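You operate a simulated robot arm through the tools that you are given. There is no shell and no other tool.

Carry out the task below with a simulated robot arm. There is one attempt and no reset: what you move stays moved.

JOB
Wind paper out to the blue marks and set the small black box and the white foam on it.
Fine: free the feeder switch first, lock it again after winding; leave the other boxes and controls. Set down upright: what you pick out. Where these are worked on the way, their far stop is far enough and under half their travel is too little: feeder switch.

Only the result counts: the job must be done as asked and must still hold three seconds after the hand-in. Knocking over, shifting, dropping, spilling or breaking anything else fails it.

ROBOT AND FRAMES
A 7-joint arm with a two-finger parallel gripper, fixed in place. Base frame: the origin is on the floor under the middle of its stand, x ahead of it, y to its left, z up; the work surface is at about z = 0.78. Units: m, rad, N and s.
It reaches about 1.247 m from its shoulder. Its first joint turns from -2.304 to 2.304 rad. Payload 3.91 kg.
The TCP is the grasp point between the finger pads, 0.03 m short of the fingertips. In the tool frame z runs along the fingers and y along their closing line. Largest opening 0.11 m; finger width 0.02, thickness 0.01; the body of the gripper, 0.048 by 0.112 m, starts 0.055 m behind the TCP.
Orientation is that of the tool frame in the base frame, as a unit quaternion [x, y, z, w]. With the fingers straight down and closing along the base's y, the tool's x points along the base's -x, its y along +y and its z along -z.

CONTROLS
- The arm moves only by the tool arm_command. Its argument "targets" is a list of rows, each a list of 3 entries, a list of its own where there are three numbers: the shift along the tool's x, y, z in units of 40 mm (1.0 is 40 mm), then the turn, a rotation vector about the tool's x, y, z in units of 8 degrees (1.0 is 8 degrees), then the closure, from 0 (fully open) to 1 (shut). In form: [[[tx, ty, tz], [rx, ry, rz], gripper], ...]. A call has 1 to 20 rows; each row shifts and turns the commanded pose from where the row before left it, along the tool's axes as they then stand. A call with a number of a shift or a turn outside -1 to 1 is refused whole. Each row takes 0.2 s and may step no farther than 0.05 m and 0.15 rad from the row before; otherwise, or with a gripper value out of range, the whole call is refused. A pose out of reach is approached as far as the arm can. The call stops where the force on the tool passes 40 N (or 10 N more than at its start, if that is more) or the arm is blocked; 0.2 s more then pass. The fingers move at their own pace (about 0.108 m/s each) and stop on an object; they squeeze with about 29 N. The grip force told is the motor's: it shows also when the fingers shut on nothing. Time passes only in rows, and 0.2 s behind the last, so rows that do not move let the fingers close. It gives the time, the measured TCP pose, the force on the tool (base axes), the opening and the grip force at its end, in the units of the frame above (readings bear some noise), with the torque about the TCP (base axes, N m) and any sound that the robot's microphone picked up.
- Cameras (640 x 400 px; columns grow to the right, rows downward): "scene" is fixed at [0.4033, 0.5008, 1.3773]; the picture's right is [0.86, 0.51, 0.00], its down [0.45, -0.76, -0.46] and it looks along [-0.23, 0.40, -0.89] (base axes); focal length 214 px, centre (320, 200). "wrist" rides on the gripper at [0.072, 0.017, -0.103] in the tool frame; the picture's right is [-0.23, 0.97, 0.00], its down [-0.76, -0.18, -0.62] and it looks along [-0.61, -0.14, 0.78] (tool axes); focal length 222 px, centre (320, 200). There is no depth. A picture from a camera that has moved, and an enlarged one, comes with that camera's place and axes in the base frame and with its lens.
- snapshot(camera): a new picture of that camera. No time passes.
- zoom(camera, box): a new picture of the part [left, top, right, bottom] of that camera's present view, enlarged. No time passes.
- close_job(): hands the job in; it is judged then, once.

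Places have to be worked out from the pictures, the camera data and where the tool is seen. Open the gripper and draw the arm clear of the work before you hand the job in, unless the task says otherwise.

The tools are called after "Request:" by a JSON object that holds its "api" and its "payload". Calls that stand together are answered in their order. arm_command: Moves the arm, as the interface text tells. Its arguments: {"type":"object","properties":{"targets":{"type":"array","items":{"type":"array"}}},"required":["targets"]} The other tools are called the same way: snapshot (camera) takes a picture; zoom (camera, box) takes an enlarged picture of a part of a camera's view; close_job () hands the job in.

At the start:

```text
time_s: 0.0
tcp_pos: [0.0975, 0.6336, 1.1962]
orientation: [0.0, 1.0, 0.0, -0.001]
force: [-0.1, 0.2, 1.0]
ft_torque: [0.01, 0.0, 0.03]
gripper_width: 0.1098
gripper_force: 0.2
```

scene: 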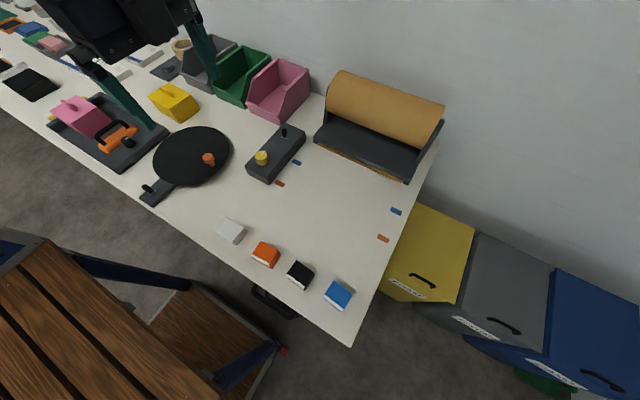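
wrist: 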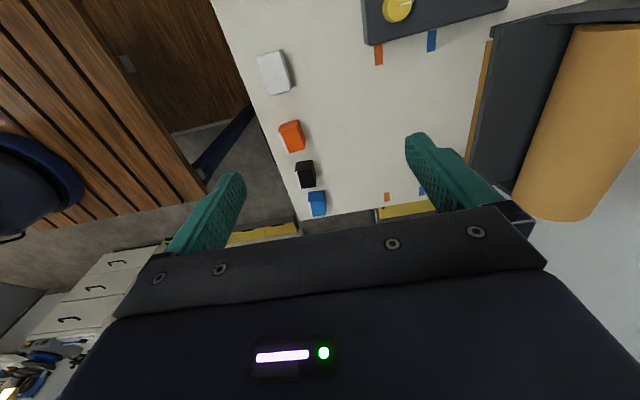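

I start by looking closely at the scene: the paper roll, the control box with the yellow knob and black switch, the marks and the small boxes.

Request:
{"api": "zoom", "payload": {"camera": "scene", "box": [220, 100, 340, 200]}}

Request:
{"api": "zoom", "payload": {"camera": "scene", "box": [200, 200, 380, 320]}}

Request:
{"api": "zoom", "payload": {"camera": "scene", "box": [290, 60, 460, 200]}}

Request:
{"api": "zoom", "payload": {"camera": "scene", "box": [30, 70, 240, 220]}}

```text
4.00 times, centred on (280, 150) of scene
camera zoom: at [0.4033, 0.5008, 1.3773], right [0.86, 0.51, 0.0], down [0.45, -0.76, -0.46], along [-0.23, 0.4, -0.89], focal length 858 px, centre (480, 400)
```

zoom: 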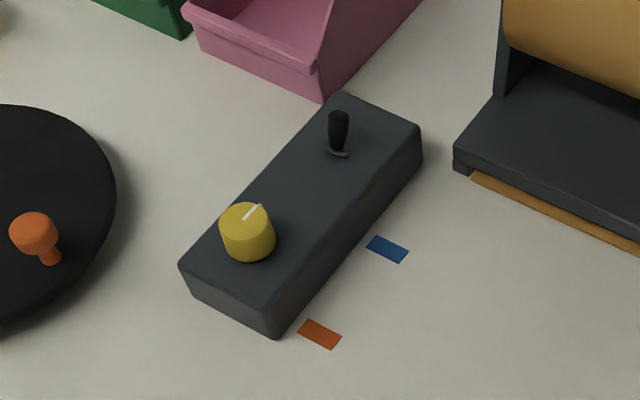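

```text
3.33 times, centred on (290, 260) of scene
camera zoom: at [0.4033, 0.5008, 1.3773], right [0.86, 0.51, 0.0], down [0.45, -0.76, -0.46], along [-0.23, 0.4, -0.89], focal length 715 px, centre (420, 0)
```

zoom: 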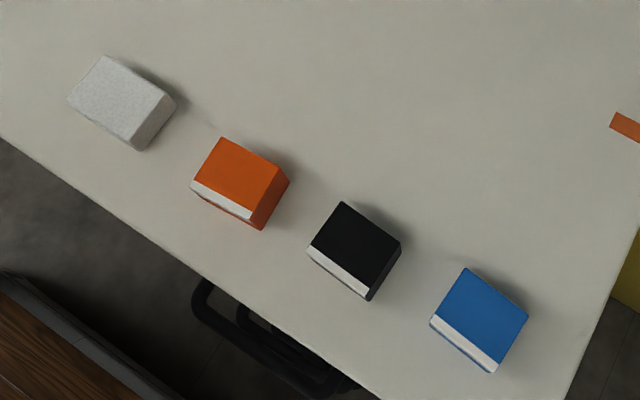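

```text
2.86 times, centred on (375, 130) of scene
camera zoom: at [0.4033, 0.5008, 1.3773], right [0.86, 0.51, 0.0], down [0.45, -0.76, -0.46], along [-0.23, 0.4, -0.89], focal length 613 px, centre (163, 400)
```

zoom: 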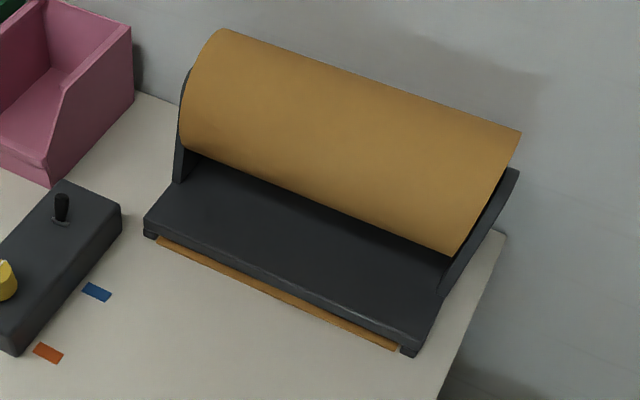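

```text
2.67 times, centred on (135, 145) of scene
camera zoom: at [0.4033, 0.5008, 1.3773], right [0.86, 0.51, 0.0], down [0.45, -0.76, -0.46], along [-0.23, 0.4, -0.89], focal length 572 px, centre (813, 347)
```

zoom: 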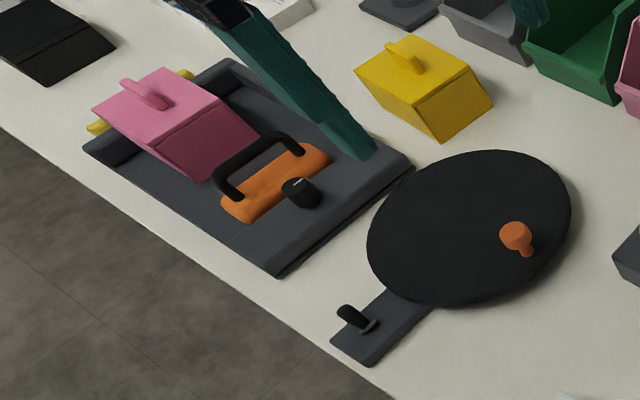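

The scene puts the feeder's paper edge at about y=0.96, blue marks at y≈0.85 and orange marks at y≈0.75. The control box, with a yellow knob and a black lever, is at about x=0.035 and y=0.78 to 0.89. I move the wrist camera over it for a closer look.

Request:
{"api": "arm_command", "payload": {"targets": [[[0.6, 0.65, 0.45], [0, 0, 0], 0], [[0.6, 0.65, 0.45], [0, 0, 0], 0], [[0.6, 0.65, 0.45], [0, 0, 0], 0], [[0.6, 0.65, 0.45], [0, 0, 0], 0], [[0.6, 0.65, 0.45], [0, 0, 0], 0], [[0.6, 0.65, 0.45], [0, 0, 0], 0], [[0.6, 0.65, 0.45], [0, 0, 0], 0], [[0.6, 0.65, 0.45], [0, 0, 0], 0]]}}

Request:
{"api": "snapshot", "payload": {"camera": "wrist"}}

Request:
{"api": "snapshot", "payload": {"camera": "scene"}}

```text
time_s: 1.8
tcp_pos: [-0.0948, 0.8422, 1.0523]
orientation: [0.001, 1.0, 0.002, 0.0]
force: [0.6, -0.7, 0.4]
ft_torque: [-0.02, 0.04, 0.01]
gripper_width: 0.11
gripper_force: 0.1
```

```text
taken
camera wrist: at [-0.166, 0.8594, 1.1558], right [0.23, 0.97, 0.0], down [0.76, -0.18, 0.62], along [0.61, -0.14, -0.78], focal length 222 px, centre (320, 200)
```

wrist: 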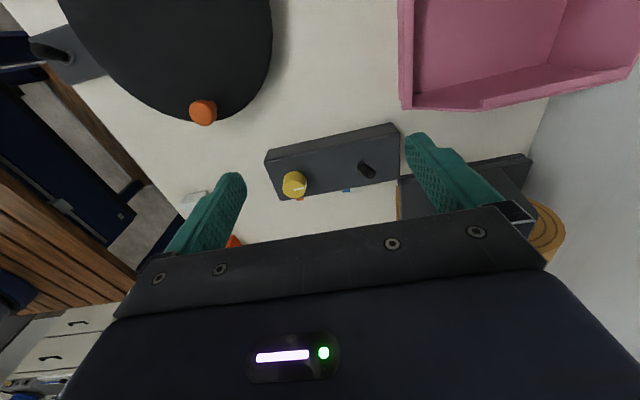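

```text
taken
```

scene: 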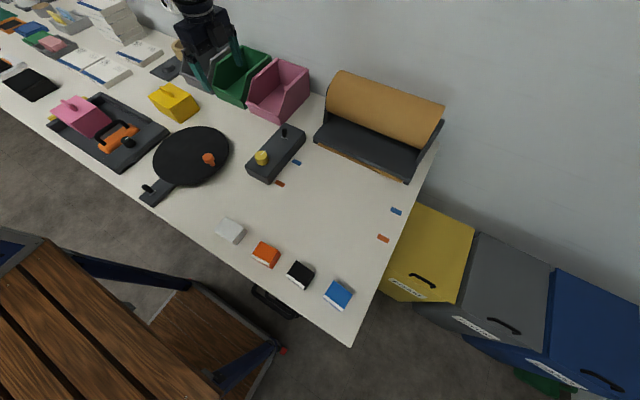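

Request:
{"api": "zoom", "payload": {"camera": "wrist", "box": [240, 110, 420, 220]}}

Request:
{"api": "zoom", "payload": {"camera": "scene", "box": [240, 115, 312, 185]}}

Request:
{"api": "zoom", "payload": {"camera": "scene", "box": [300, 60, 460, 190]}}

```text
3.56 times, centred on (330, 165) of wrist
camera zoom: at [-0.166, 0.8594, 1.1558], right [0.23, 0.97, 0.0], down [0.76, -0.18, 0.62], along [0.61, -0.14, -0.78], focal length 790 px, centre (284, 324)
```

zoom: 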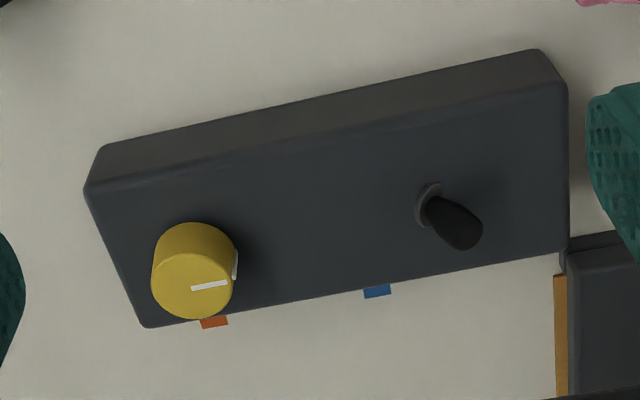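

```text
5.71 times, centred on (276, 150) of scene
camera zoom: at [0.4033, 0.5008, 1.3773], right [0.86, 0.51, 0.0], down [0.45, -0.76, -0.46], along [-0.23, 0.4, -0.89], focal length 1226 px, centre (571, 486)
```

zoom: 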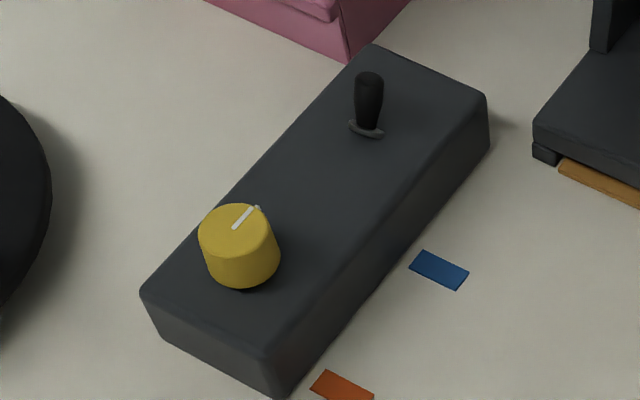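

```text
3.08 times, centred on (380, 125) of scene
camera zoom: at [0.4033, 0.5008, 1.3773], right [0.86, 0.51, 0.0], down [0.45, -0.76, -0.46], along [-0.23, 0.4, -0.89], focal length 660 px, centre (135, 431)
```

zoom: 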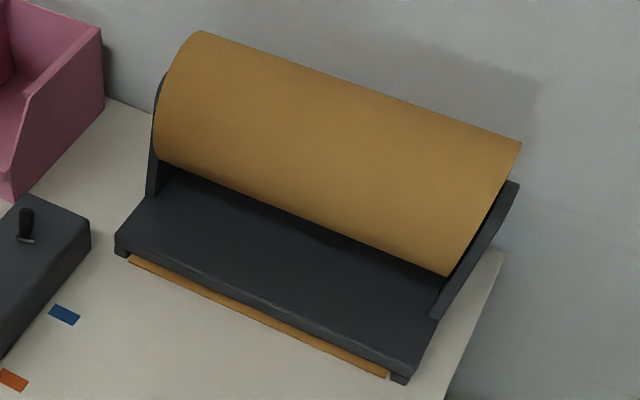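

Triangulating both views puts the lever base at about (0.037, 0.884, 0.829). Its tip is near (0.037, 0.895, 0.861), so it is tilted toward +y. The knob top is at about (0.033, 0.772, 0.859). I close the fingers and go above the +y side of the lever.

Request:
{"api": "arm_command", "payload": {"targets": [[[-0.825, 0.54, 0.2], [0, 0, 0], 1], [[-0.825, 0.54, 0.2], [0, 0, 0], 1], [[-0.825, 0.54, 0.2], [0, 0, 0], 1], [[-0.825, 0.54, 0.2], [0, 0, 0], 1], [[0, 0, 0.75], [0, 0, 0], 1], [[0, 0, 0.75], [0, 0, 0], 1]]}}

Request:
{"api": "snapshot", "payload": {"camera": "wrist"}}

Request:
{"api": "snapshot", "payload": {"camera": "scene"}}

```text
time_s: 3.2
tcp_pos: [0.0378, 0.9283, 0.9622]
orientation: [0.0, 1.0, 0.001, 0.0]
force: [0.5, -0.1, 0.5]
ft_torque: [-0.02, -0.02, 0.0]
gripper_width: 0.0
gripper_force: 28.7
```

```text
taken
camera wrist: at [-0.0346, 0.9455, 1.0645], right [0.23, 0.97, 0.0], down [0.76, -0.18, 0.62], along [0.61, -0.14, -0.78], focal length 222 px, centre (320, 200)
```

wrist: 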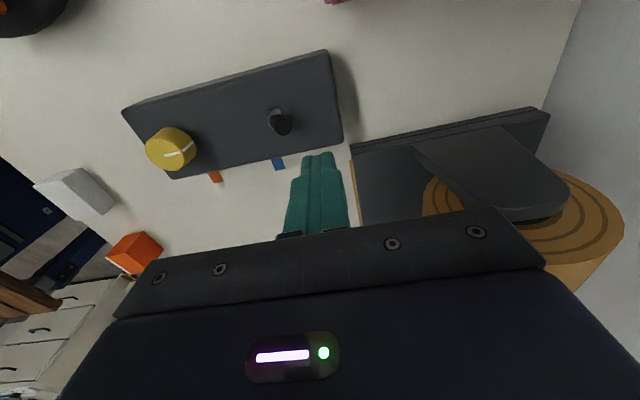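

```text
taken
```

scene: 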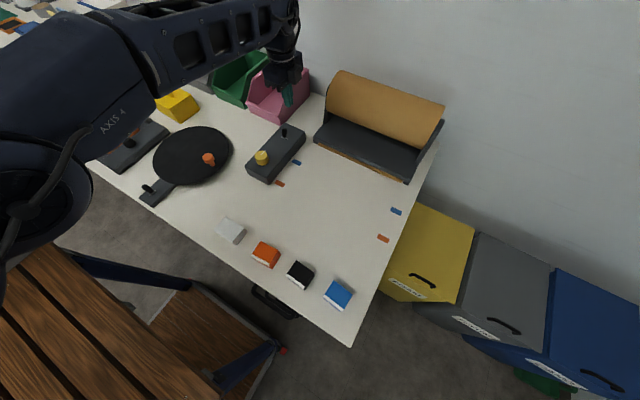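

Request:
{"api": "zoom", "payload": {"camera": "wrist", "box": [220, 40, 380, 180]}}

Request:
{"api": "zoom", "payload": {"camera": "scene", "box": [240, 60, 330, 150]}}

```text
2.86 times, centred on (300, 110) of wrist
camera zoom: at [-0.0346, 0.9455, 1.0645], right [0.23, 0.97, 0.0], down [0.76, -0.18, 0.62], along [0.61, -0.14, -0.78], focal length 635 px, centre (377, 457)
```

zoom: 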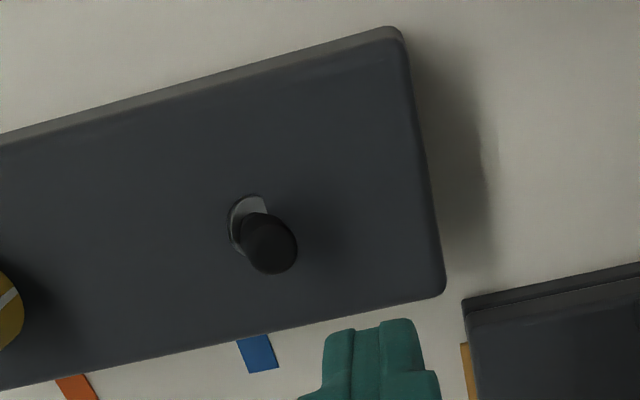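

```text
4.44 times, centred on (285, 105) of scene
camera zoom: at [0.4033, 0.5008, 1.3773], right [0.86, 0.51, 0.0], down [0.45, -0.76, -0.46], along [-0.23, 0.4, -0.89], focal length 953 px, centre (476, 622)
```

zoom: 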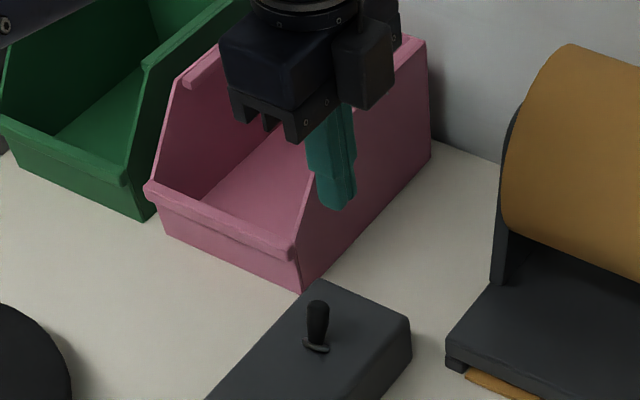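

The fingers are at (0.038, 0.928, 0.962), on the lever's +y side, and the bin is clear. I descend so the tips reach z≈0.846, between the box top and the lever tip.

Request:
{"api": "arm_command", "payload": {"targets": [[[0.1, 0, 0.7], [0, 0, 0], 1], [[0, 0, 0.7], [0, 0, 0], 1], [[0, 0, 0.7], [0, 0, 0], 1], [[0, 0, 0], [0, 0, 0], 1]]}}

Request:
{"api": "zoom", "payload": {"camera": "scene", "box": [240, 80, 330, 170]}}

Request:
{"api": "zoom", "payload": {"camera": "wrist", "box": [200, 80, 400, 220]}}

```text
time_s: 4.2
tcp_pos: [0.0327, 0.9274, 0.8774]
orientation: [0.0, 1.0, -0.001, 0.0]
force: [0.4, 0.1, 0.1]
ft_torque: [0.03, 0.03, 0.01]
gripper_width: 0.0
gripper_force: 29.0
```

```text
4.44 times, centred on (285, 125) of scene
camera zoom: at [0.4033, 0.5008, 1.3773], right [0.86, 0.51, 0.0], down [0.45, -0.76, -0.46], along [-0.23, 0.4, -0.89], focal length 953 px, centre (476, 533)
```

zoom: 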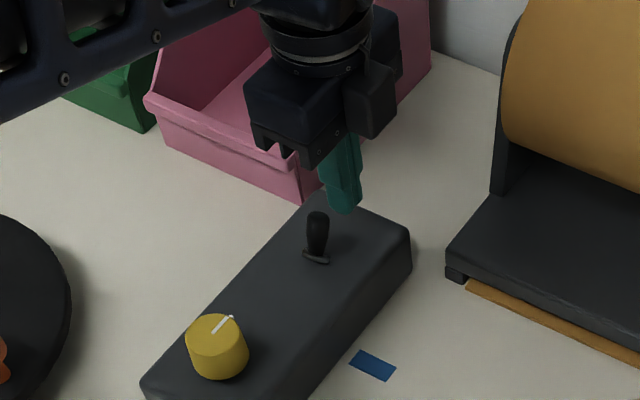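

```text
2.86 times, centred on (300, 150) of wrist
camera zoom: at [-0.0395, 0.9441, 0.9803], right [0.23, 0.97, 0.0], down [0.76, -0.18, 0.62], along [0.61, -0.14, -0.78], focal length 635 px, centre (377, 343)
```

zoom: 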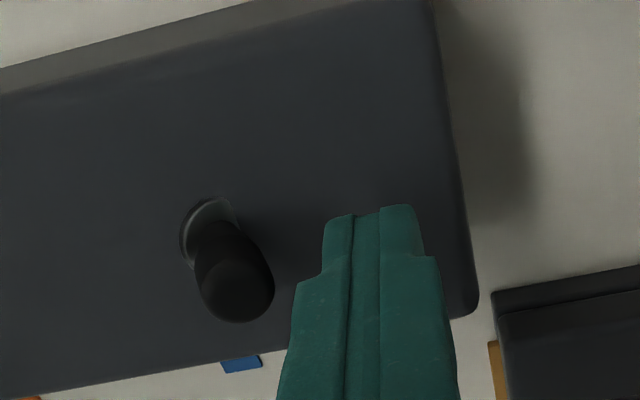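

The tips are level with the lever and on its +y side. I push slowly toward -y and watch the force.

Request:
{"api": "arm_command", "payload": {"targets": [[[0, -0.2, 0], [0, 0, 0], 1], [[0, -0.2, 0], [0, 0, 0], 1], [[0, -0.1, 0], [0, 0, 0], 1], [[0, -0.1, 0], [0, 0, 0], 1]]}}

Request:
{"api": "zoom", "payload": {"camera": "wrist", "box": [200, 80, 400, 220]}}

```text
time_s: 5.2
tcp_pos: [0.0332, 0.9044, 0.8772]
orientation: [0.0, 1.0, 0.001, 0.0]
force: [-0.1, -0.1, -0.3]
ft_torque: [0.04, -0.01, 0.01]
gripper_width: 0.0002
gripper_force: 29.3
```

```text
2.86 times, centred on (300, 150) of wrist
camera zoom: at [-0.0387, 0.9205, 0.9799], right [0.23, 0.97, 0.0], down [0.76, -0.18, 0.62], along [0.61, -0.14, -0.78], focal length 635 px, centre (377, 343)
```

zoom: 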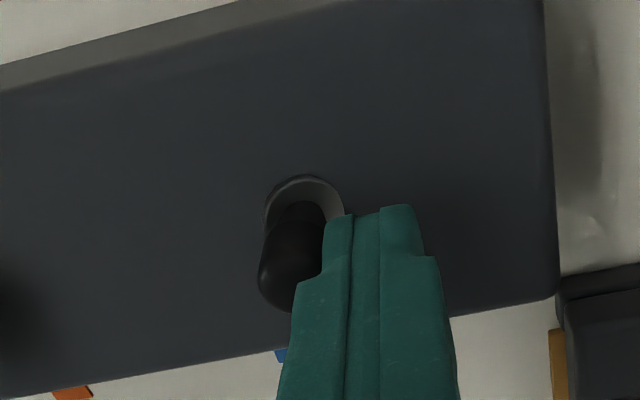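

The lever has followed the finger to about upright with almost no resistance. I keep pushing in small steps.

Request:
{"api": "arm_command", "payload": {"targets": [[[0, -0.1, 0], [0, 0, 0], 1], [[0, -0.1, 0], [0, 0, 0], 1]]}}

Request:
{"api": "zoom", "payload": {"camera": "wrist", "box": [200, 80, 400, 220]}}

```text
time_s: 5.8
tcp_pos: [0.0343, 0.8968, 0.8769]
orientation: [0.0, 1.0, 0.001, 0.0]
force: [-0.6, 4.8, -0.2]
ft_torque: [0.17, 0.02, -0.02]
gripper_width: 0.0
gripper_force: 28.9
```

```text
2.86 times, centred on (300, 150) of wrist
camera zoom: at [-0.0383, 0.9134, 0.9801], right [0.23, 0.97, 0.0], down [0.76, -0.18, 0.62], along [0.61, -0.14, -0.78], focal length 635 px, centre (377, 343)
```

zoom: 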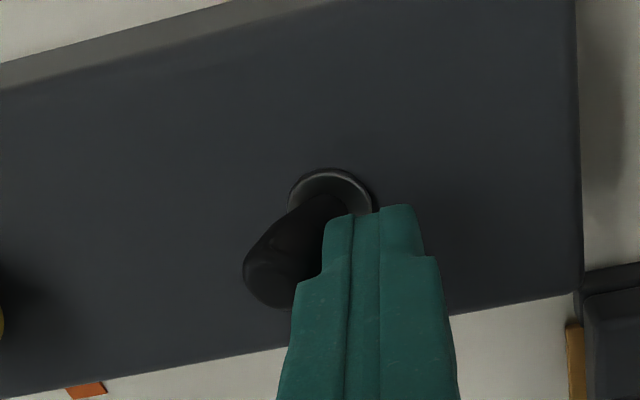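

There is about 5 N of resistance and the lever now leans toward -y. I push a little more to be sure it reaches its far stop.

Request:
{"api": "arm_command", "payload": {"targets": [[[0, -0.06, 0], [0, 0, 0], 1], [[0, -0.06, 0], [0, 0, 0], 1]]}}

Request:
{"api": "zoom", "payload": {"camera": "wrist", "box": [200, 80, 400, 220]}}

```text
time_s: 6.3
tcp_pos: [0.0335, 0.8956, 0.8769]
orientation: [0.0, 1.0, 0.004, 0.0]
force: [-1.4, 22.0, -10.3]
ft_torque: [0.73, 0.0, -0.08]
gripper_width: 0.0
gripper_force: 28.5
stopped in row 2: the force on the tool passed its limit at 47 N (the readings are from after the stop); the commanded pose is now the measured one
```

```text
2.86 times, centred on (300, 150) of wrist
camera zoom: at [-0.0382, 0.9122, 0.9805], right [0.23, 0.97, 0.01], down [0.76, -0.18, 0.62], along [0.61, -0.14, -0.78], focal length 635 px, centre (377, 343)
```

zoom: 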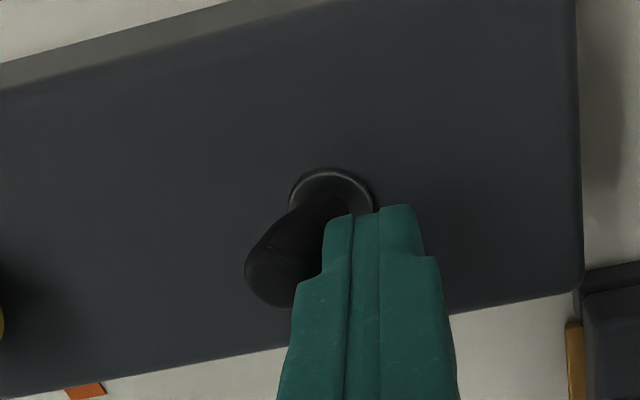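

The lever is hard against its far stop, with a 47 N peak. I back off and lift to check that it stays there.

Request:
{"api": "arm_command", "payload": {"targets": [[[0, 0.4, 0], [0, 0, 0], 1], [[0, 0.4, -0.4], [0, 0, 0], 1], [[0, 0, -0.9], [0, 0, 0], 1], [[0, 0, -0.9], [0, 0, 0], 1], [[0, 0, -0.9], [0, 0, 0], 1]]}}

Request:
{"api": "zoom", "payload": {"camera": "wrist", "box": [100, 30, 380, 210]}}

Request:
{"api": "zoom", "payload": {"camera": "scene", "box": [240, 115, 312, 185]}}

```text
time_s: 7.5
tcp_pos: [0.0331, 0.927, 1.0028]
orientation: [0.0, 1.0, 0.003, 0.0]
force: [0.0, 0.9, -0.8]
ft_torque: [0.02, 0.01, 0.0]
gripper_width: 0.0
gripper_force: 29.2
```

```text
2.22 times, centred on (240, 120) of wrist
camera zoom: at [-0.0395, 0.9424, 1.1048], right [0.23, 0.97, 0.01], down [0.76, -0.18, 0.62], along [0.61, -0.14, -0.78], focal length 494 px, centre (498, 378)
```

zoom: 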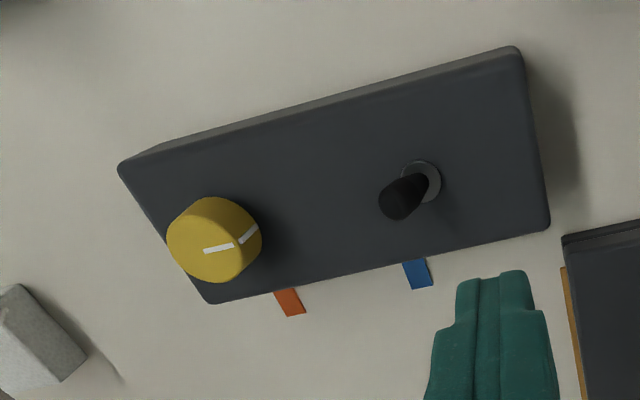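

```text
5.71 times, centred on (276, 150) of scene
camera zoom: at [0.4033, 0.5008, 1.3773], right [0.86, 0.51, 0.0], down [0.45, -0.76, -0.46], along [-0.23, 0.4, -0.89], focal length 1226 px, centre (571, 486)
```

zoom: 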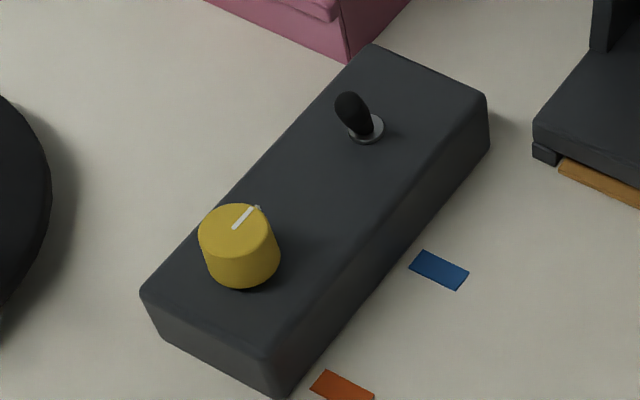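

The switch stays tilted to -y, so it is free. Next is the knob, whose centre I put at about (0.0335, 0.771). I open the gripper, move above it and check the alignment.

Request:
{"api": "arm_command", "payload": {"targets": [[[0, -0.975, 0], [0, 0, 0], 0], [[0, -0.975, 0], [0, 0, 0], 0], [[0, -0.975, 0.2], [0, 0, 0], 0], [[0, -0.975, 0.4], [0, 0, 0], 0], [[0, 0, 0.6], [0, 0, 0], 0]]}}

Request:
{"api": "snapshot", "payload": {"camera": "wrist"}}

Request:
{"api": "zoom", "payload": {"camera": "scene", "box": [220, 80, 340, 180]}}

```text
time_s: 8.7
tcp_pos: [0.0324, 0.7707, 0.9568]
orientation: [0.001, 1.0, 0.003, -0.001]
force: [-0.2, 1.0, 0.2]
ft_torque: [-0.02, 0.0, 0.01]
gripper_width: 0.1101
gripper_force: 0.1
```

```text
taken
camera wrist: at [-0.0387, 0.7862, 1.0586], right [0.23, 0.97, 0.01], down [0.76, -0.18, 0.62], along [0.61, -0.14, -0.78], focal length 222 px, centre (320, 200)
```

wrist: 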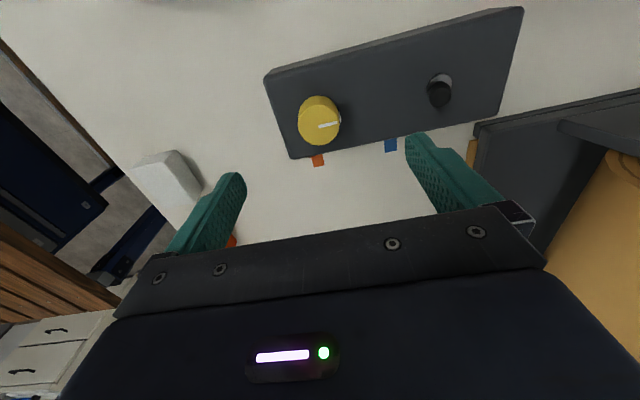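

```text
4.00 times, centred on (280, 130) of scene
camera zoom: at [0.4033, 0.5008, 1.3773], right [0.86, 0.51, 0.0], down [0.45, -0.76, -0.46], along [-0.23, 0.4, -0.89], focal length 858 px, centre (480, 480)
```

zoom: 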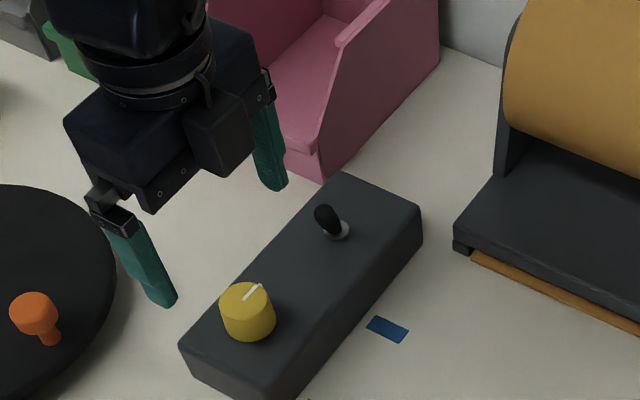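

The knob estimate of about (0.0335, 0.770) agrees with the TCP position. I descend until the tips are just above the box top, then close on the knob.

Request:
{"api": "arm_command", "payload": {"targets": [[[-0.02, 0, 0.75], [0, 0, 0], 0], [[0, 0, 0.75], [0, 0, 0], 0], [[0, 0, 0.72], [0, 0, 0], 0], [[0, 0, 0], [0, 0, 0], 0]]}}

Request:
{"api": "snapshot", "payload": {"camera": "wrist"}}

Request:
{"api": "zoom", "payload": {"camera": "scene", "box": [220, 80, 340, 180]}}

```text
time_s: 9.7
tcp_pos: [0.0331, 0.773, 0.865]
orientation: [0.001, 1.0, 0.005, 0.0]
force: [-0.5, 0.5, -0.1]
ft_torque: [-0.03, 0.01, 0.0]
gripper_width: 0.1101
gripper_force: 0.0
```

```text
taken
camera wrist: at [-0.0386, 0.7897, 0.9683], right [0.23, 0.97, 0.01], down [0.76, -0.18, 0.62], along [0.61, -0.14, -0.78], focal length 222 px, centre (320, 200)
```

wrist: 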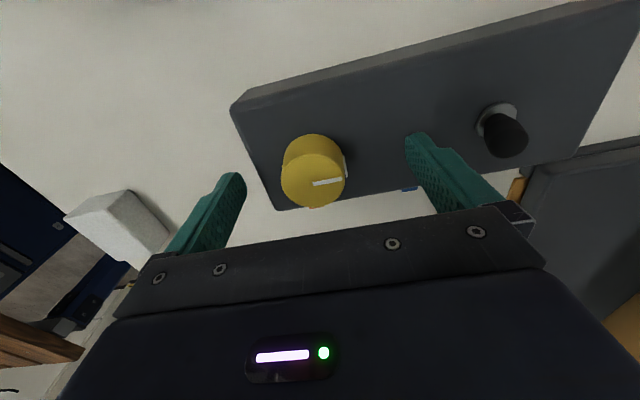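

```text
4.00 times, centred on (280, 130) of scene
camera zoom: at [0.4033, 0.5008, 1.3773], right [0.86, 0.51, 0.0], down [0.45, -0.76, -0.46], along [-0.23, 0.4, -0.89], focal length 858 px, centre (480, 480)
```

zoom: 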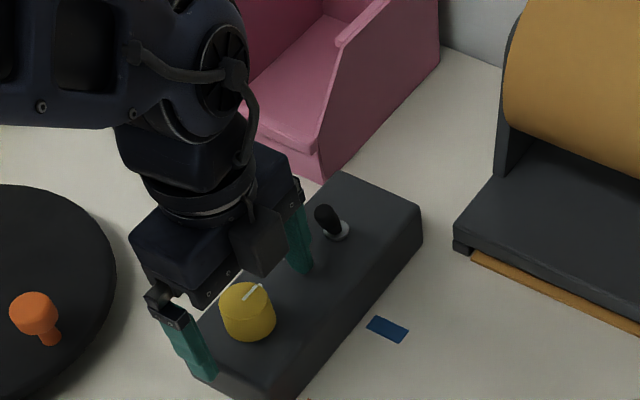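

The knob centre reads about (0.031, 0.769), so I shift 3 mm toward -y and close on it.

Request:
{"api": "arm_command", "payload": {"targets": [[[0.04, -0.085, 0], [0, 0, 0], 0], [[0, 0, 0], [0, 0, 0], 0.5], [[0, 0, 0], [0, 0, 0], 0.6], [[0, 0, 0], [0, 0, 0], 0.8], [[0, 0, 0], [0, 0, 0], 1]]}}

Request:
{"api": "snapshot", "payload": {"camera": "wrist"}}

Request:
{"api": "zoom", "payload": {"camera": "scene", "box": [220, 80, 340, 180]}}

```text
time_s: 10.9
tcp_pos: [0.0321, 0.7701, 0.8645]
orientation: [0.001, 1.0, 0.003, 0.0]
force: [-0.3, 12.5, -3.0]
ft_torque: [-0.6, -0.01, 0.0]
gripper_width: 0.0399
gripper_force: 45.4
```

```text
taken
camera wrist: at [-0.04, 0.7859, 0.9679], right [0.23, 0.97, 0.01], down [0.76, -0.18, 0.62], along [0.61, -0.14, -0.78], focal length 222 px, centre (320, 200)
```

wrist: 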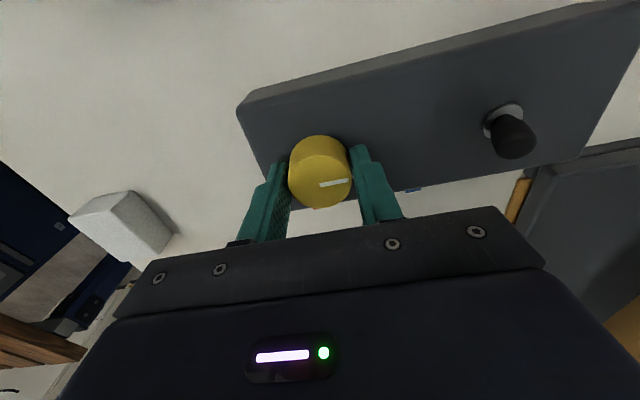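

```text
4.00 times, centred on (280, 130) of scene
camera zoom: at [0.4033, 0.5008, 1.3773], right [0.86, 0.51, 0.0], down [0.45, -0.76, -0.46], along [-0.23, 0.4, -0.89], focal length 858 px, centre (480, 480)
```

zoom: 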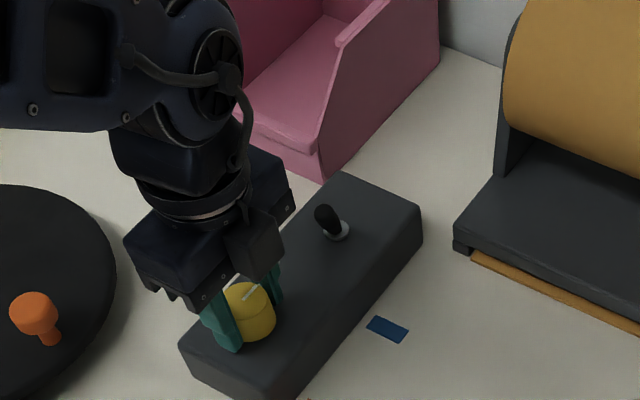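

The knob is gripped at 40 mm. The 12.5 N side force says the hand sits slightly too far toward -y, so I nudge it +2 mm to relax the force.

Request:
{"api": "arm_command", "payload": {"targets": [[[0, 0.05, 0], [0, 0, 0], 1], [[0, 0, 0], [0, 0, 0], 1]]}}

```text
time_s: 11.5
tcp_pos: [0.0316, 0.7701, 0.8647]
orientation: [0.001, 1.0, 0.002, 0.0]
force: [0.4, -13.4, 3.1]
ft_torque: [-1.31, 0.28, -0.01]
gripper_width: 0.0399
gripper_force: 45.4
```

One millimetre back centres the hand. Then I try a small clockwise turn (24° seen from above) and watch the paper edge.

Request:
{"api": "arm_command", "payload": {"targets": [[[0, -0.025, 0], [0, 0, 0], 1], [[0, 0, 0], [0, 0, 0], 1], [[0, 0, 0], [0, 0, 0.5], 1], [[0, 0, 0], [0, 0, 0.5], 1]]}}

Request:
{"api": "zoom", "payload": {"camera": "scene", "box": [220, 110, 440, 250]}}

Request:
{"api": "zoom", "payload": {"camera": "wrist", "box": [220, 80, 440, 220]}}

```text
time_s: 12.5
tcp_pos: [0.0319, 0.7704, 0.8654]
orientation: [0.07, 0.998, 0.003, -0.001]
force: [-5.7, 13.3, -3.2]
ft_torque: [-0.48, -0.56, 0.01]
gripper_width: 0.0401
gripper_force: 45.3
```

```text
2.86 times, centred on (330, 180) of scene
camera zoom: at [0.4033, 0.5008, 1.3773], right [0.86, 0.51, 0.0], down [0.45, -0.76, -0.46], along [-0.23, 0.4, -0.89], focal length 613 px, centre (291, 257)
```

zoom: 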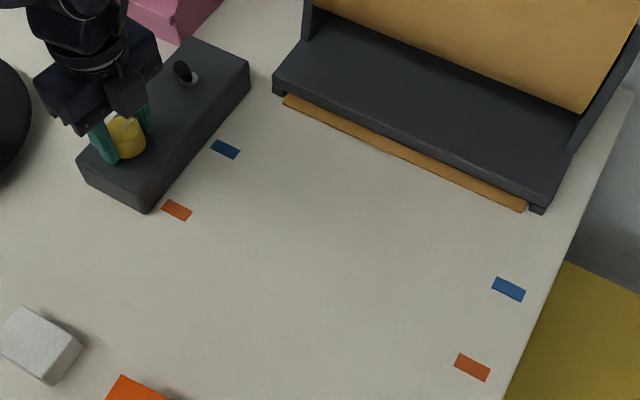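

```text
2.86 times, centred on (330, 150) of wrist
camera zoom: at [-0.0369, 0.7957, 0.968], right [0.36, 0.93, 0.01], down [0.73, -0.29, 0.62], along [0.58, -0.22, -0.78], focal length 635 px, centre (291, 343)
```

zoom: 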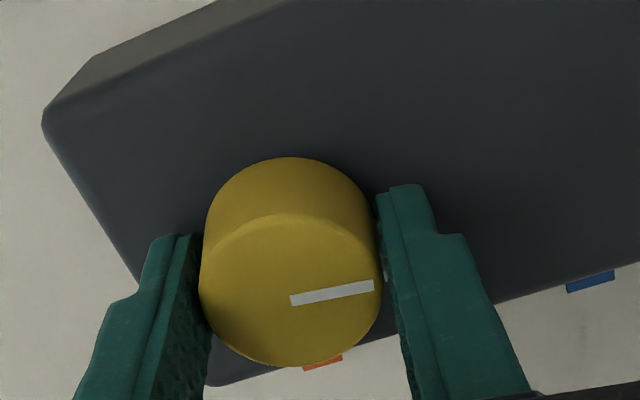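

The knob turned 8° freely with the hand, with almost no torque, and the paper hardly shows a change. I continue clockwise another 24° and compare again.

Request:
{"api": "arm_command", "payload": {"targets": [[[0, 0.012, 0], [0, 0, 1], 1], [[0, 0, 0], [0, 0, 1], 1], [[0, 0, 0], [0, 0, 1], 1], [[0, 0, 0], [0, 0, 0], 1]]}}

Request:
{"api": "zoom", "payload": {"camera": "scene", "box": [220, 110, 440, 250]}}

Request:
{"api": "zoom", "payload": {"camera": "wrist", "box": [220, 80, 440, 220]}}

```text
time_s: 13.5
tcp_pos: [0.0317, 0.7695, 0.8648]
orientation: [0.277, 0.961, 0.003, -0.001]
force: [-8.7, 10.9, 2.9]
ft_torque: [-0.76, 0.24, -0.02]
gripper_width: 0.0396
gripper_force: 45.1
```

```text
2.86 times, centred on (330, 180) of scene
camera zoom: at [0.4033, 0.5008, 1.3773], right [0.86, 0.51, 0.0], down [0.45, -0.76, -0.46], along [-0.23, 0.4, -0.89], focal length 613 px, centre (291, 257)
```

zoom: 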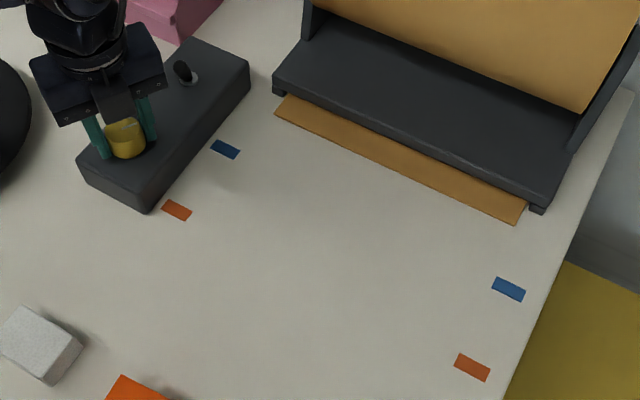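

```text
2.86 times, centred on (330, 150) of wrist
camera zoom: at [-0.0199, 0.8214, 0.9682], right [0.71, 0.7, 0.0], down [0.55, -0.56, 0.62], along [0.44, -0.44, -0.79], focal length 635 px, centre (291, 343)
```

zoom: 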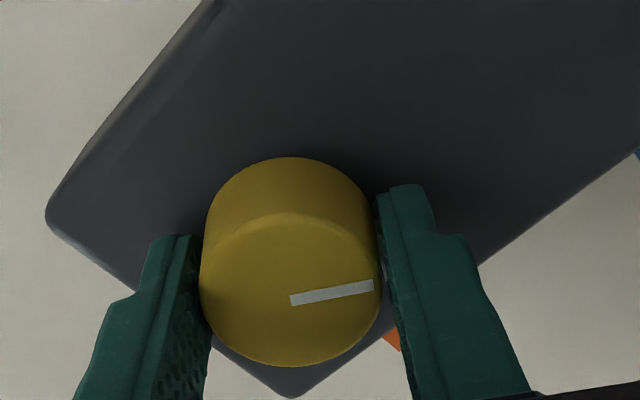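

Clockwise is right: the paper edge went from y≈0.961 to about 0.933 over 32°, or about 0.9 mm per degree. I continue clockwise another 40°.

Request:
{"api": "arm_command", "payload": {"targets": [[[0, 0, 0], [0, 0, 1], 1], [[0, 0, 0], [0, 0, 1], 1], [[0, 0, 0], [0, 0, 1], 1], [[0, 0, 0], [0, 0, 1], 1], [[0, 0, 0], [0, 0, 1], 1], [[0, 0, 0], [0, 0, 0], 1]]}}

Request:
{"api": "zoom", "payload": {"camera": "scene", "box": [220, 110, 440, 250]}}

Request:
{"api": "zoom", "payload": {"camera": "wrist", "box": [220, 80, 440, 220]}}

```text
time_s: 14.9
tcp_pos: [0.0318, 0.7687, 0.8643]
orientation: [0.589, 0.808, 0.002, -0.002]
force: [-20.2, -0.5, 7.9]
ft_torque: [-1.37, 0.57, -0.03]
gripper_width: 0.0396
gripper_force: 45.1
```

```text
2.86 times, centred on (330, 180) of scene
camera zoom: at [0.4033, 0.5008, 1.3773], right [0.86, 0.51, 0.0], down [0.45, -0.76, -0.46], along [-0.23, 0.4, -0.89], focal length 613 px, centre (291, 257)
```

zoom: 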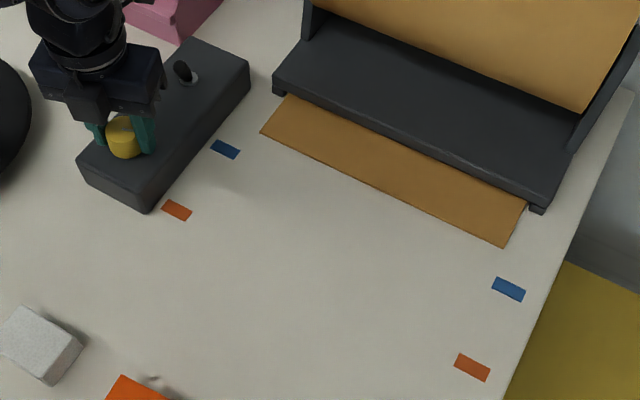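

```text
2.86 times, centred on (330, 150) of wrist
camera zoom: at [0.0258, 0.8424, 0.9682], right [1.0, 0.08, 0.0], down [0.07, -0.78, 0.62], along [0.05, -0.62, -0.79], focal length 635 px, centre (291, 343)
```

zoom: 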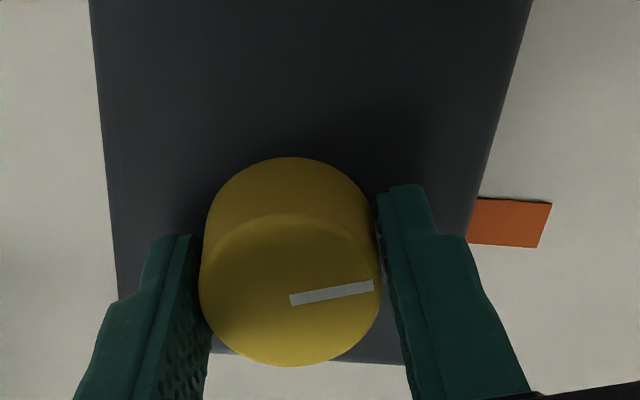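

The edge is at y≈0.897, about 45 mm short of the blue marks, so about 50° of turn remains. I turn 40° more, with a small -x correction to relieve side load.

Request:
{"api": "arm_command", "payload": {"targets": [[[0, -0.015, 0], [0, 0, 1], 1], [[0, 0, 0], [0, 0, 1], 1], [[0, 0, 0], [0, 0, 1], 1], [[0, 0, 0], [0, 0, 1], 1], [[0, 0, 0], [0, 0, 0.7], 1], [[0, 0, 0], [0, 0, 0], 1]]}}

Request:
{"api": "zoom", "payload": {"camera": "scene", "box": [220, 110, 440, 250]}}

Request:
{"api": "zoom", "payload": {"camera": "scene", "box": [280, 140, 340, 180]}}

Request:
{"api": "zoom", "payload": {"camera": "scene", "box": [360, 185, 420, 225]}}

```text
time_s: 16.0
tcp_pos: [0.032, 0.7696, 0.8648]
orientation: [0.806, 0.592, 0.0, -0.003]
force: [-2.5, -5.8, 3.6]
ft_torque: [-1.0, -1.07, -0.02]
gripper_width: 0.04
gripper_force: 45.3
stopped in row 5: the force on the tool passed its limit at 44 N (the readings are from after the stop); the commanded pose is now the measured one
```

```text
2.86 times, centred on (330, 180) of scene
camera zoom: at [0.4033, 0.5008, 1.3773], right [0.86, 0.51, 0.0], down [0.45, -0.76, -0.46], along [-0.23, 0.4, -0.89], focal length 613 px, centre (291, 257)
```

zoom: 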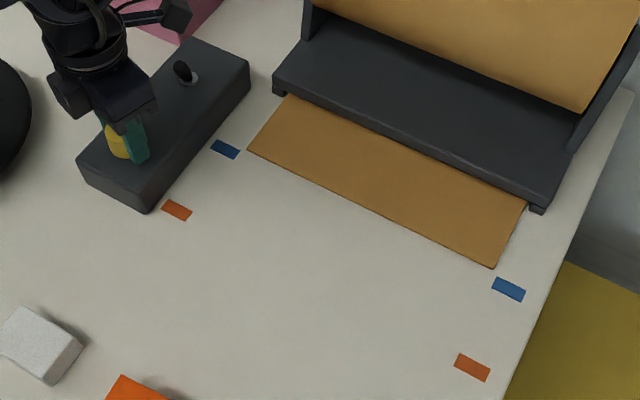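

```text
10.00 times, centred on (310, 160) of scene
camera zoom: at [0.4033, 0.5008, 1.3773], right [0.86, 0.51, 0.0], down [0.45, -0.76, -0.46], along [-0.23, 0.4, -0.89], focal length 2145 px, centre (420, 600)
```

zoom: 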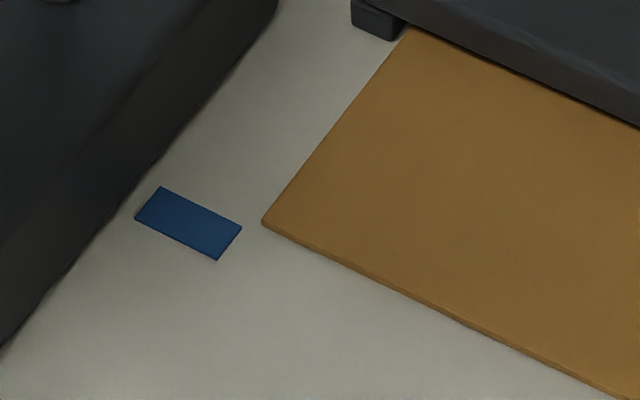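

```text
10.00 times, centred on (390, 205) of scene
camera zoom: at [0.4033, 0.5008, 1.3773], right [0.86, 0.51, 0.0], down [0.45, -0.76, -0.46], along [-0.23, 0.4, -0.89], focal length 2145 px, centre (-380, 150)
```

zoom: 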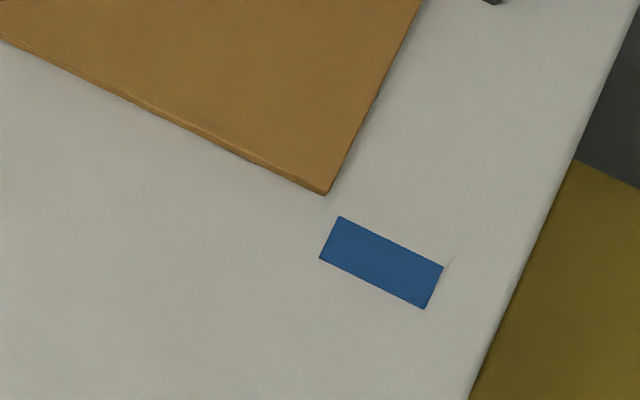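

A side force stopped the turn at about 107°. The edge is at y≈0.865 and the mark centres at about 0.8515, so about 13 mm (15°) remains. I continue in small steps.

Request:
{"api": "arm_command", "payload": {"targets": [[[0, 0, 0], [0, 0, 0.5], 1], [[0, 0, 0], [0, 0, 0.5], 1], [[0, 0, 0], [0, 0, 0], 1]]}}

Request:
{"api": "zoom", "payload": {"camera": "scene", "box": [360, 185, 420, 225]}}

Request:
{"api": "snapshot", "payload": {"camera": "scene"}}

```text
time_s: 16.4
tcp_pos: [0.0308, 0.7702, 0.8647]
orientation: [0.82, 0.572, -0.003, -0.005]
force: [-3.5, -8.9, 8.7]
ft_torque: [-1.22, -1.24, -0.02]
gripper_width: 0.0401
gripper_force: 45.3
out of reach, approached as far as the arm can: row 1, 2
stopped in row 2: the force on the tool passed its limit at 44 N (the readings are from after the stop); the commanded pose is now the measured one
```

```text
10.00 times, centred on (390, 205) of scene
camera zoom: at [0.4033, 0.5008, 1.3773], right [0.86, 0.51, 0.0], down [0.45, -0.76, -0.46], along [-0.23, 0.4, -0.89], focal length 2145 px, centre (-380, 150)
```

zoom: 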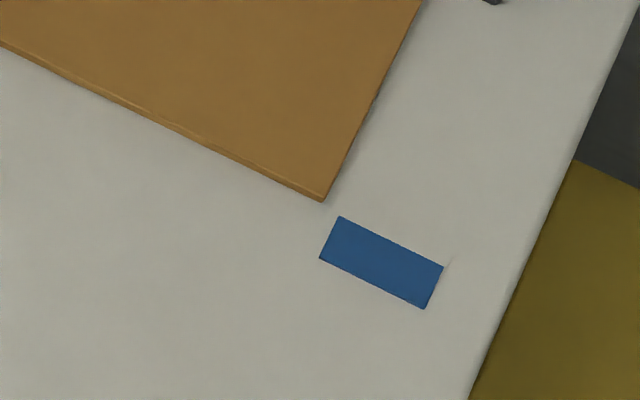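

```text
taken
```

scene: 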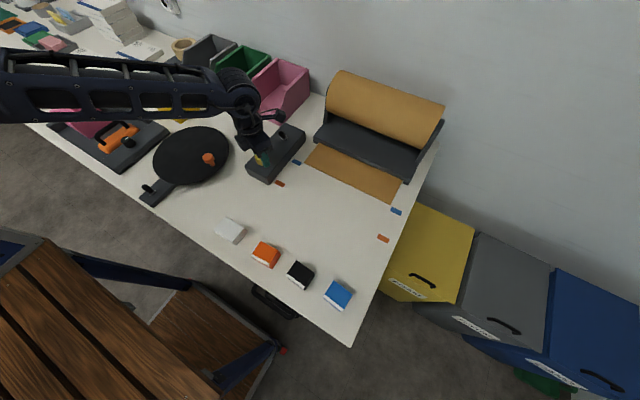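

The wrist is at its turn limit at about 110°, so I regrasp. I open, lift, turn the hand back 88° and look.

Request:
{"api": "arm_command", "payload": {"targets": [[[0, 0, 0], [0, 0, 0], 0], [[0, 0, 0], [0, 0, 0], 0], [[0, 0, 0], [0, 0, 0], 0], [[0, 0, -0.6], [0, 0, 0], 0], [[0, 0, -0.6], [0, 0, 0], 0], [[0, 0, 0], [0, 0, -1], 0], [[0, 0, 0], [0, 0, -1], 0], [[0, 0, 0], [0, 0, -1], 0], [[0, 0, 0], [0, 0, -1], 0], [[0, 0, 0], [0, 0, -1], 0], [[0, 0, 0], [0, 0, -1], 0], [[0, 0, 0], [0, 0, -1], 0], [[0, 0, 0], [0, 0, -1], 0], [[0, 0, 0], [0, 0, -1], 0], [[0, 0, 0], [0, 0, -1], 0], [[0, 0, 0], [0, 0, -1], 0]]}}

Request:
{"api": "snapshot", "payload": {"camera": "wrist"}}

Request:
{"api": "zoom", "payload": {"camera": "scene", "box": [220, 110, 440, 250]}}

Request:
{"api": "zoom", "payload": {"camera": "scene", "box": [360, 185, 420, 225]}}

```text
time_s: 19.9
tcp_pos: [0.0371, 0.7707, 0.9112]
orientation: [0.192, 0.981, 0.002, -0.006]
force: [0.7, -0.6, 0.4]
ft_torque: [0.01, -0.04, 0.01]
gripper_width: 0.1101
gripper_force: 0.1
out of reach, approached as far as the arm can: row 5
```

```text
taken
camera wrist: at [-0.0224, 0.8134, 1.0149], right [0.58, 0.82, 0.0], down [0.64, -0.45, 0.61], along [0.5, -0.36, -0.79], focal length 222 px, centre (320, 200)
```

wrist: 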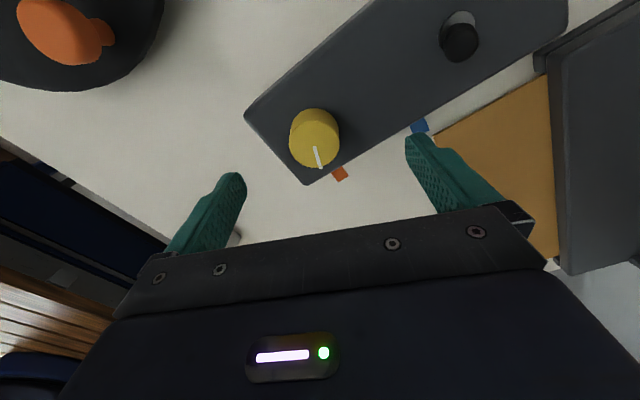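

```text
2.86 times, centred on (330, 180) of scene
camera zoom: at [0.4033, 0.5008, 1.3773], right [0.86, 0.51, 0.0], down [0.45, -0.76, -0.46], along [-0.23, 0.4, -0.89], focal length 613 px, centre (291, 257)
```

zoom: 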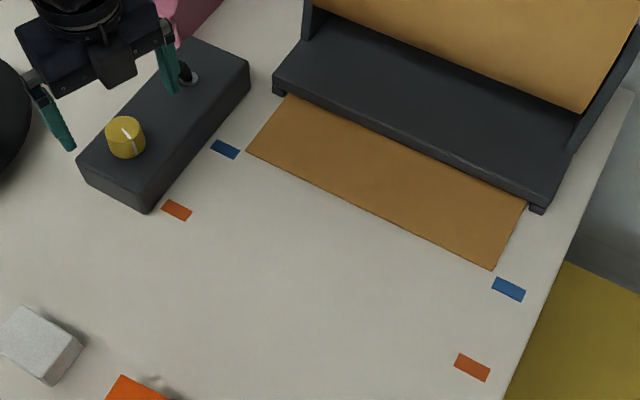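

```text
10.00 times, centred on (390, 205) of scene
camera zoom: at [0.4033, 0.5008, 1.3773], right [0.86, 0.51, 0.0], down [0.45, -0.76, -0.46], along [-0.23, 0.4, -0.89], focal length 2145 px, centre (-380, 150)
```

zoom: 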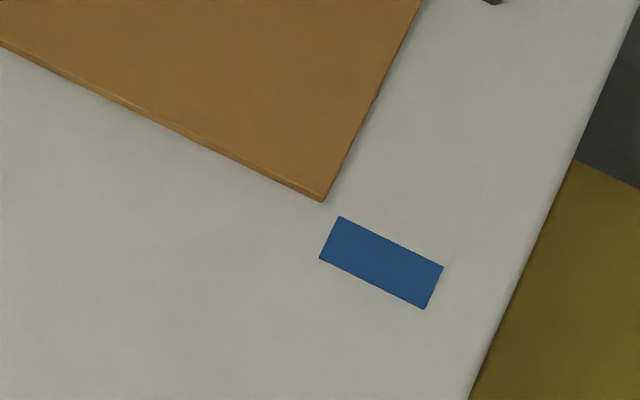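

The paper holds at y≈0.862, with about 11 mm (12°) left. I recentre on the knob at (0.0318, 0.770), descend and grip again.

Request:
{"api": "arm_command", "payload": {"targets": [[[0.116, -0.066, 0], [0, 0, 0], 0], [[0, 0, 0.55], [0, 0, 0], 0], [[0, 0, 0.6], [0, 0, 0], 0], [[0, 0, 0], [0, 0, 0], 0]]}}

Request:
{"api": "snapshot", "payload": {"camera": "wrist"}}

```text
time_s: 20.9
tcp_pos: [0.031, 0.7688, 0.8648]
orientation: [0.193, 0.981, 0.002, -0.005]
force: [0.2, 0.4, 0.0]
ft_torque: [0.01, 0.02, 0.01]
gripper_width: 0.1101
gripper_force: 0.0
```

```text
taken
camera wrist: at [-0.0289, 0.812, 0.9694], right [0.58, 0.82, 0.0], down [0.64, -0.46, 0.61], along [0.5, -0.36, -0.79], focal length 222 px, centre (320, 200)
```

wrist: 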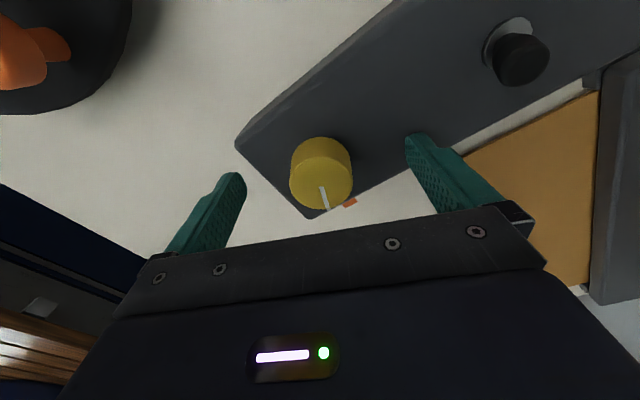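

The hand is centred, so I shift 1.4 mm along the closing line and close on the knob.

Request:
{"api": "arm_command", "payload": {"targets": [[[0, 0.03, 0], [0, 0, 0], 0.4], [[0, 0, 0], [0, 0, 0], 0.6], [[0, 0, 0], [0, 0, 0], 0.8], [[0, 0, 0], [0, 0, 0], 1]]}}

Request:
{"api": "zoom", "payload": {"camera": "scene", "box": [360, 185, 420, 225]}}

```text
time_s: 21.9
tcp_pos: [0.0312, 0.7708, 0.8656]
orientation: [0.194, 0.981, 0.001, -0.004]
force: [-1.1, -11.6, 0.8]
ft_torque: [-0.71, 0.28, -0.04]
gripper_width: 0.0397
gripper_force: 45.1
```

```text
10.00 times, centred on (390, 205) of scene
camera zoom: at [0.4033, 0.5008, 1.3773], right [0.86, 0.51, 0.0], down [0.45, -0.76, -0.46], along [-0.23, 0.4, -0.89], focal length 2145 px, centre (-380, 150)
```

zoom: 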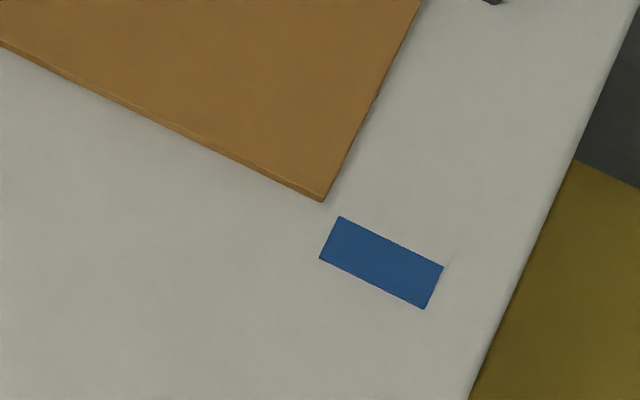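

The grip is good and the paper is unmoved. I turn 11° clockwise and check the edge against the marks.

Request:
{"api": "arm_command", "payload": {"targets": [[[0, -0.015, 0], [0, 0, 0.5], 1], [[0, 0, 0], [0, 0, 0.5], 1], [[0, 0, 0], [0, 0, 0.35], 1], [[0, 0, 0], [0, 0, 0], 1], [[0, 0, 0], [0, 0, 0], 1]]}}

Request:
{"api": "zoom", "payload": {"camera": "scene", "box": [360, 185, 420, 225]}}

Request:
{"api": "zoom", "payload": {"camera": "scene", "box": [280, 140, 340, 180]}}

```text
time_s: 23.1
tcp_pos: [0.0303, 0.771, 0.866]
orientation: [0.285, 0.959, 0.001, -0.005]
force: [2.6, -17.7, 1.0]
ft_torque: [-0.1, -0.9, 0.0]
gripper_width: 0.0397
gripper_force: 44.8
```

```text
10.00 times, centred on (390, 205) of scene
camera zoom: at [0.4033, 0.5008, 1.3773], right [0.86, 0.51, 0.0], down [0.45, -0.76, -0.46], along [-0.23, 0.4, -0.89], focal length 2145 px, centre (-380, 150)
```

zoom: 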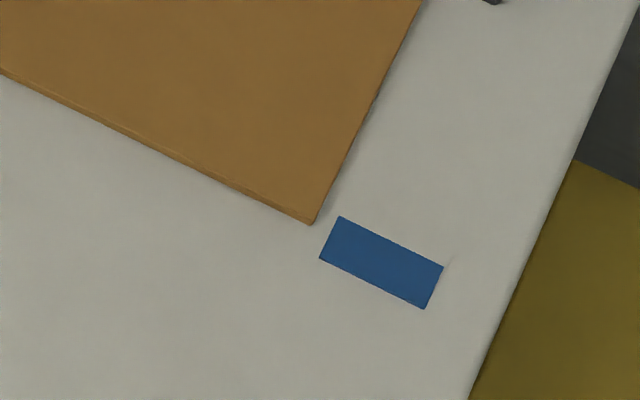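

```text
10.00 times, centred on (310, 160) of scene
camera zoom: at [0.4033, 0.5008, 1.3773], right [0.86, 0.51, 0.0], down [0.45, -0.76, -0.46], along [-0.23, 0.4, -0.89], focal length 2145 px, centre (420, 600)
```

zoom: 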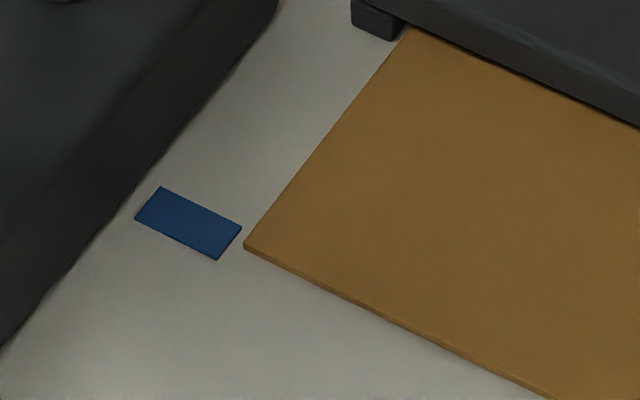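

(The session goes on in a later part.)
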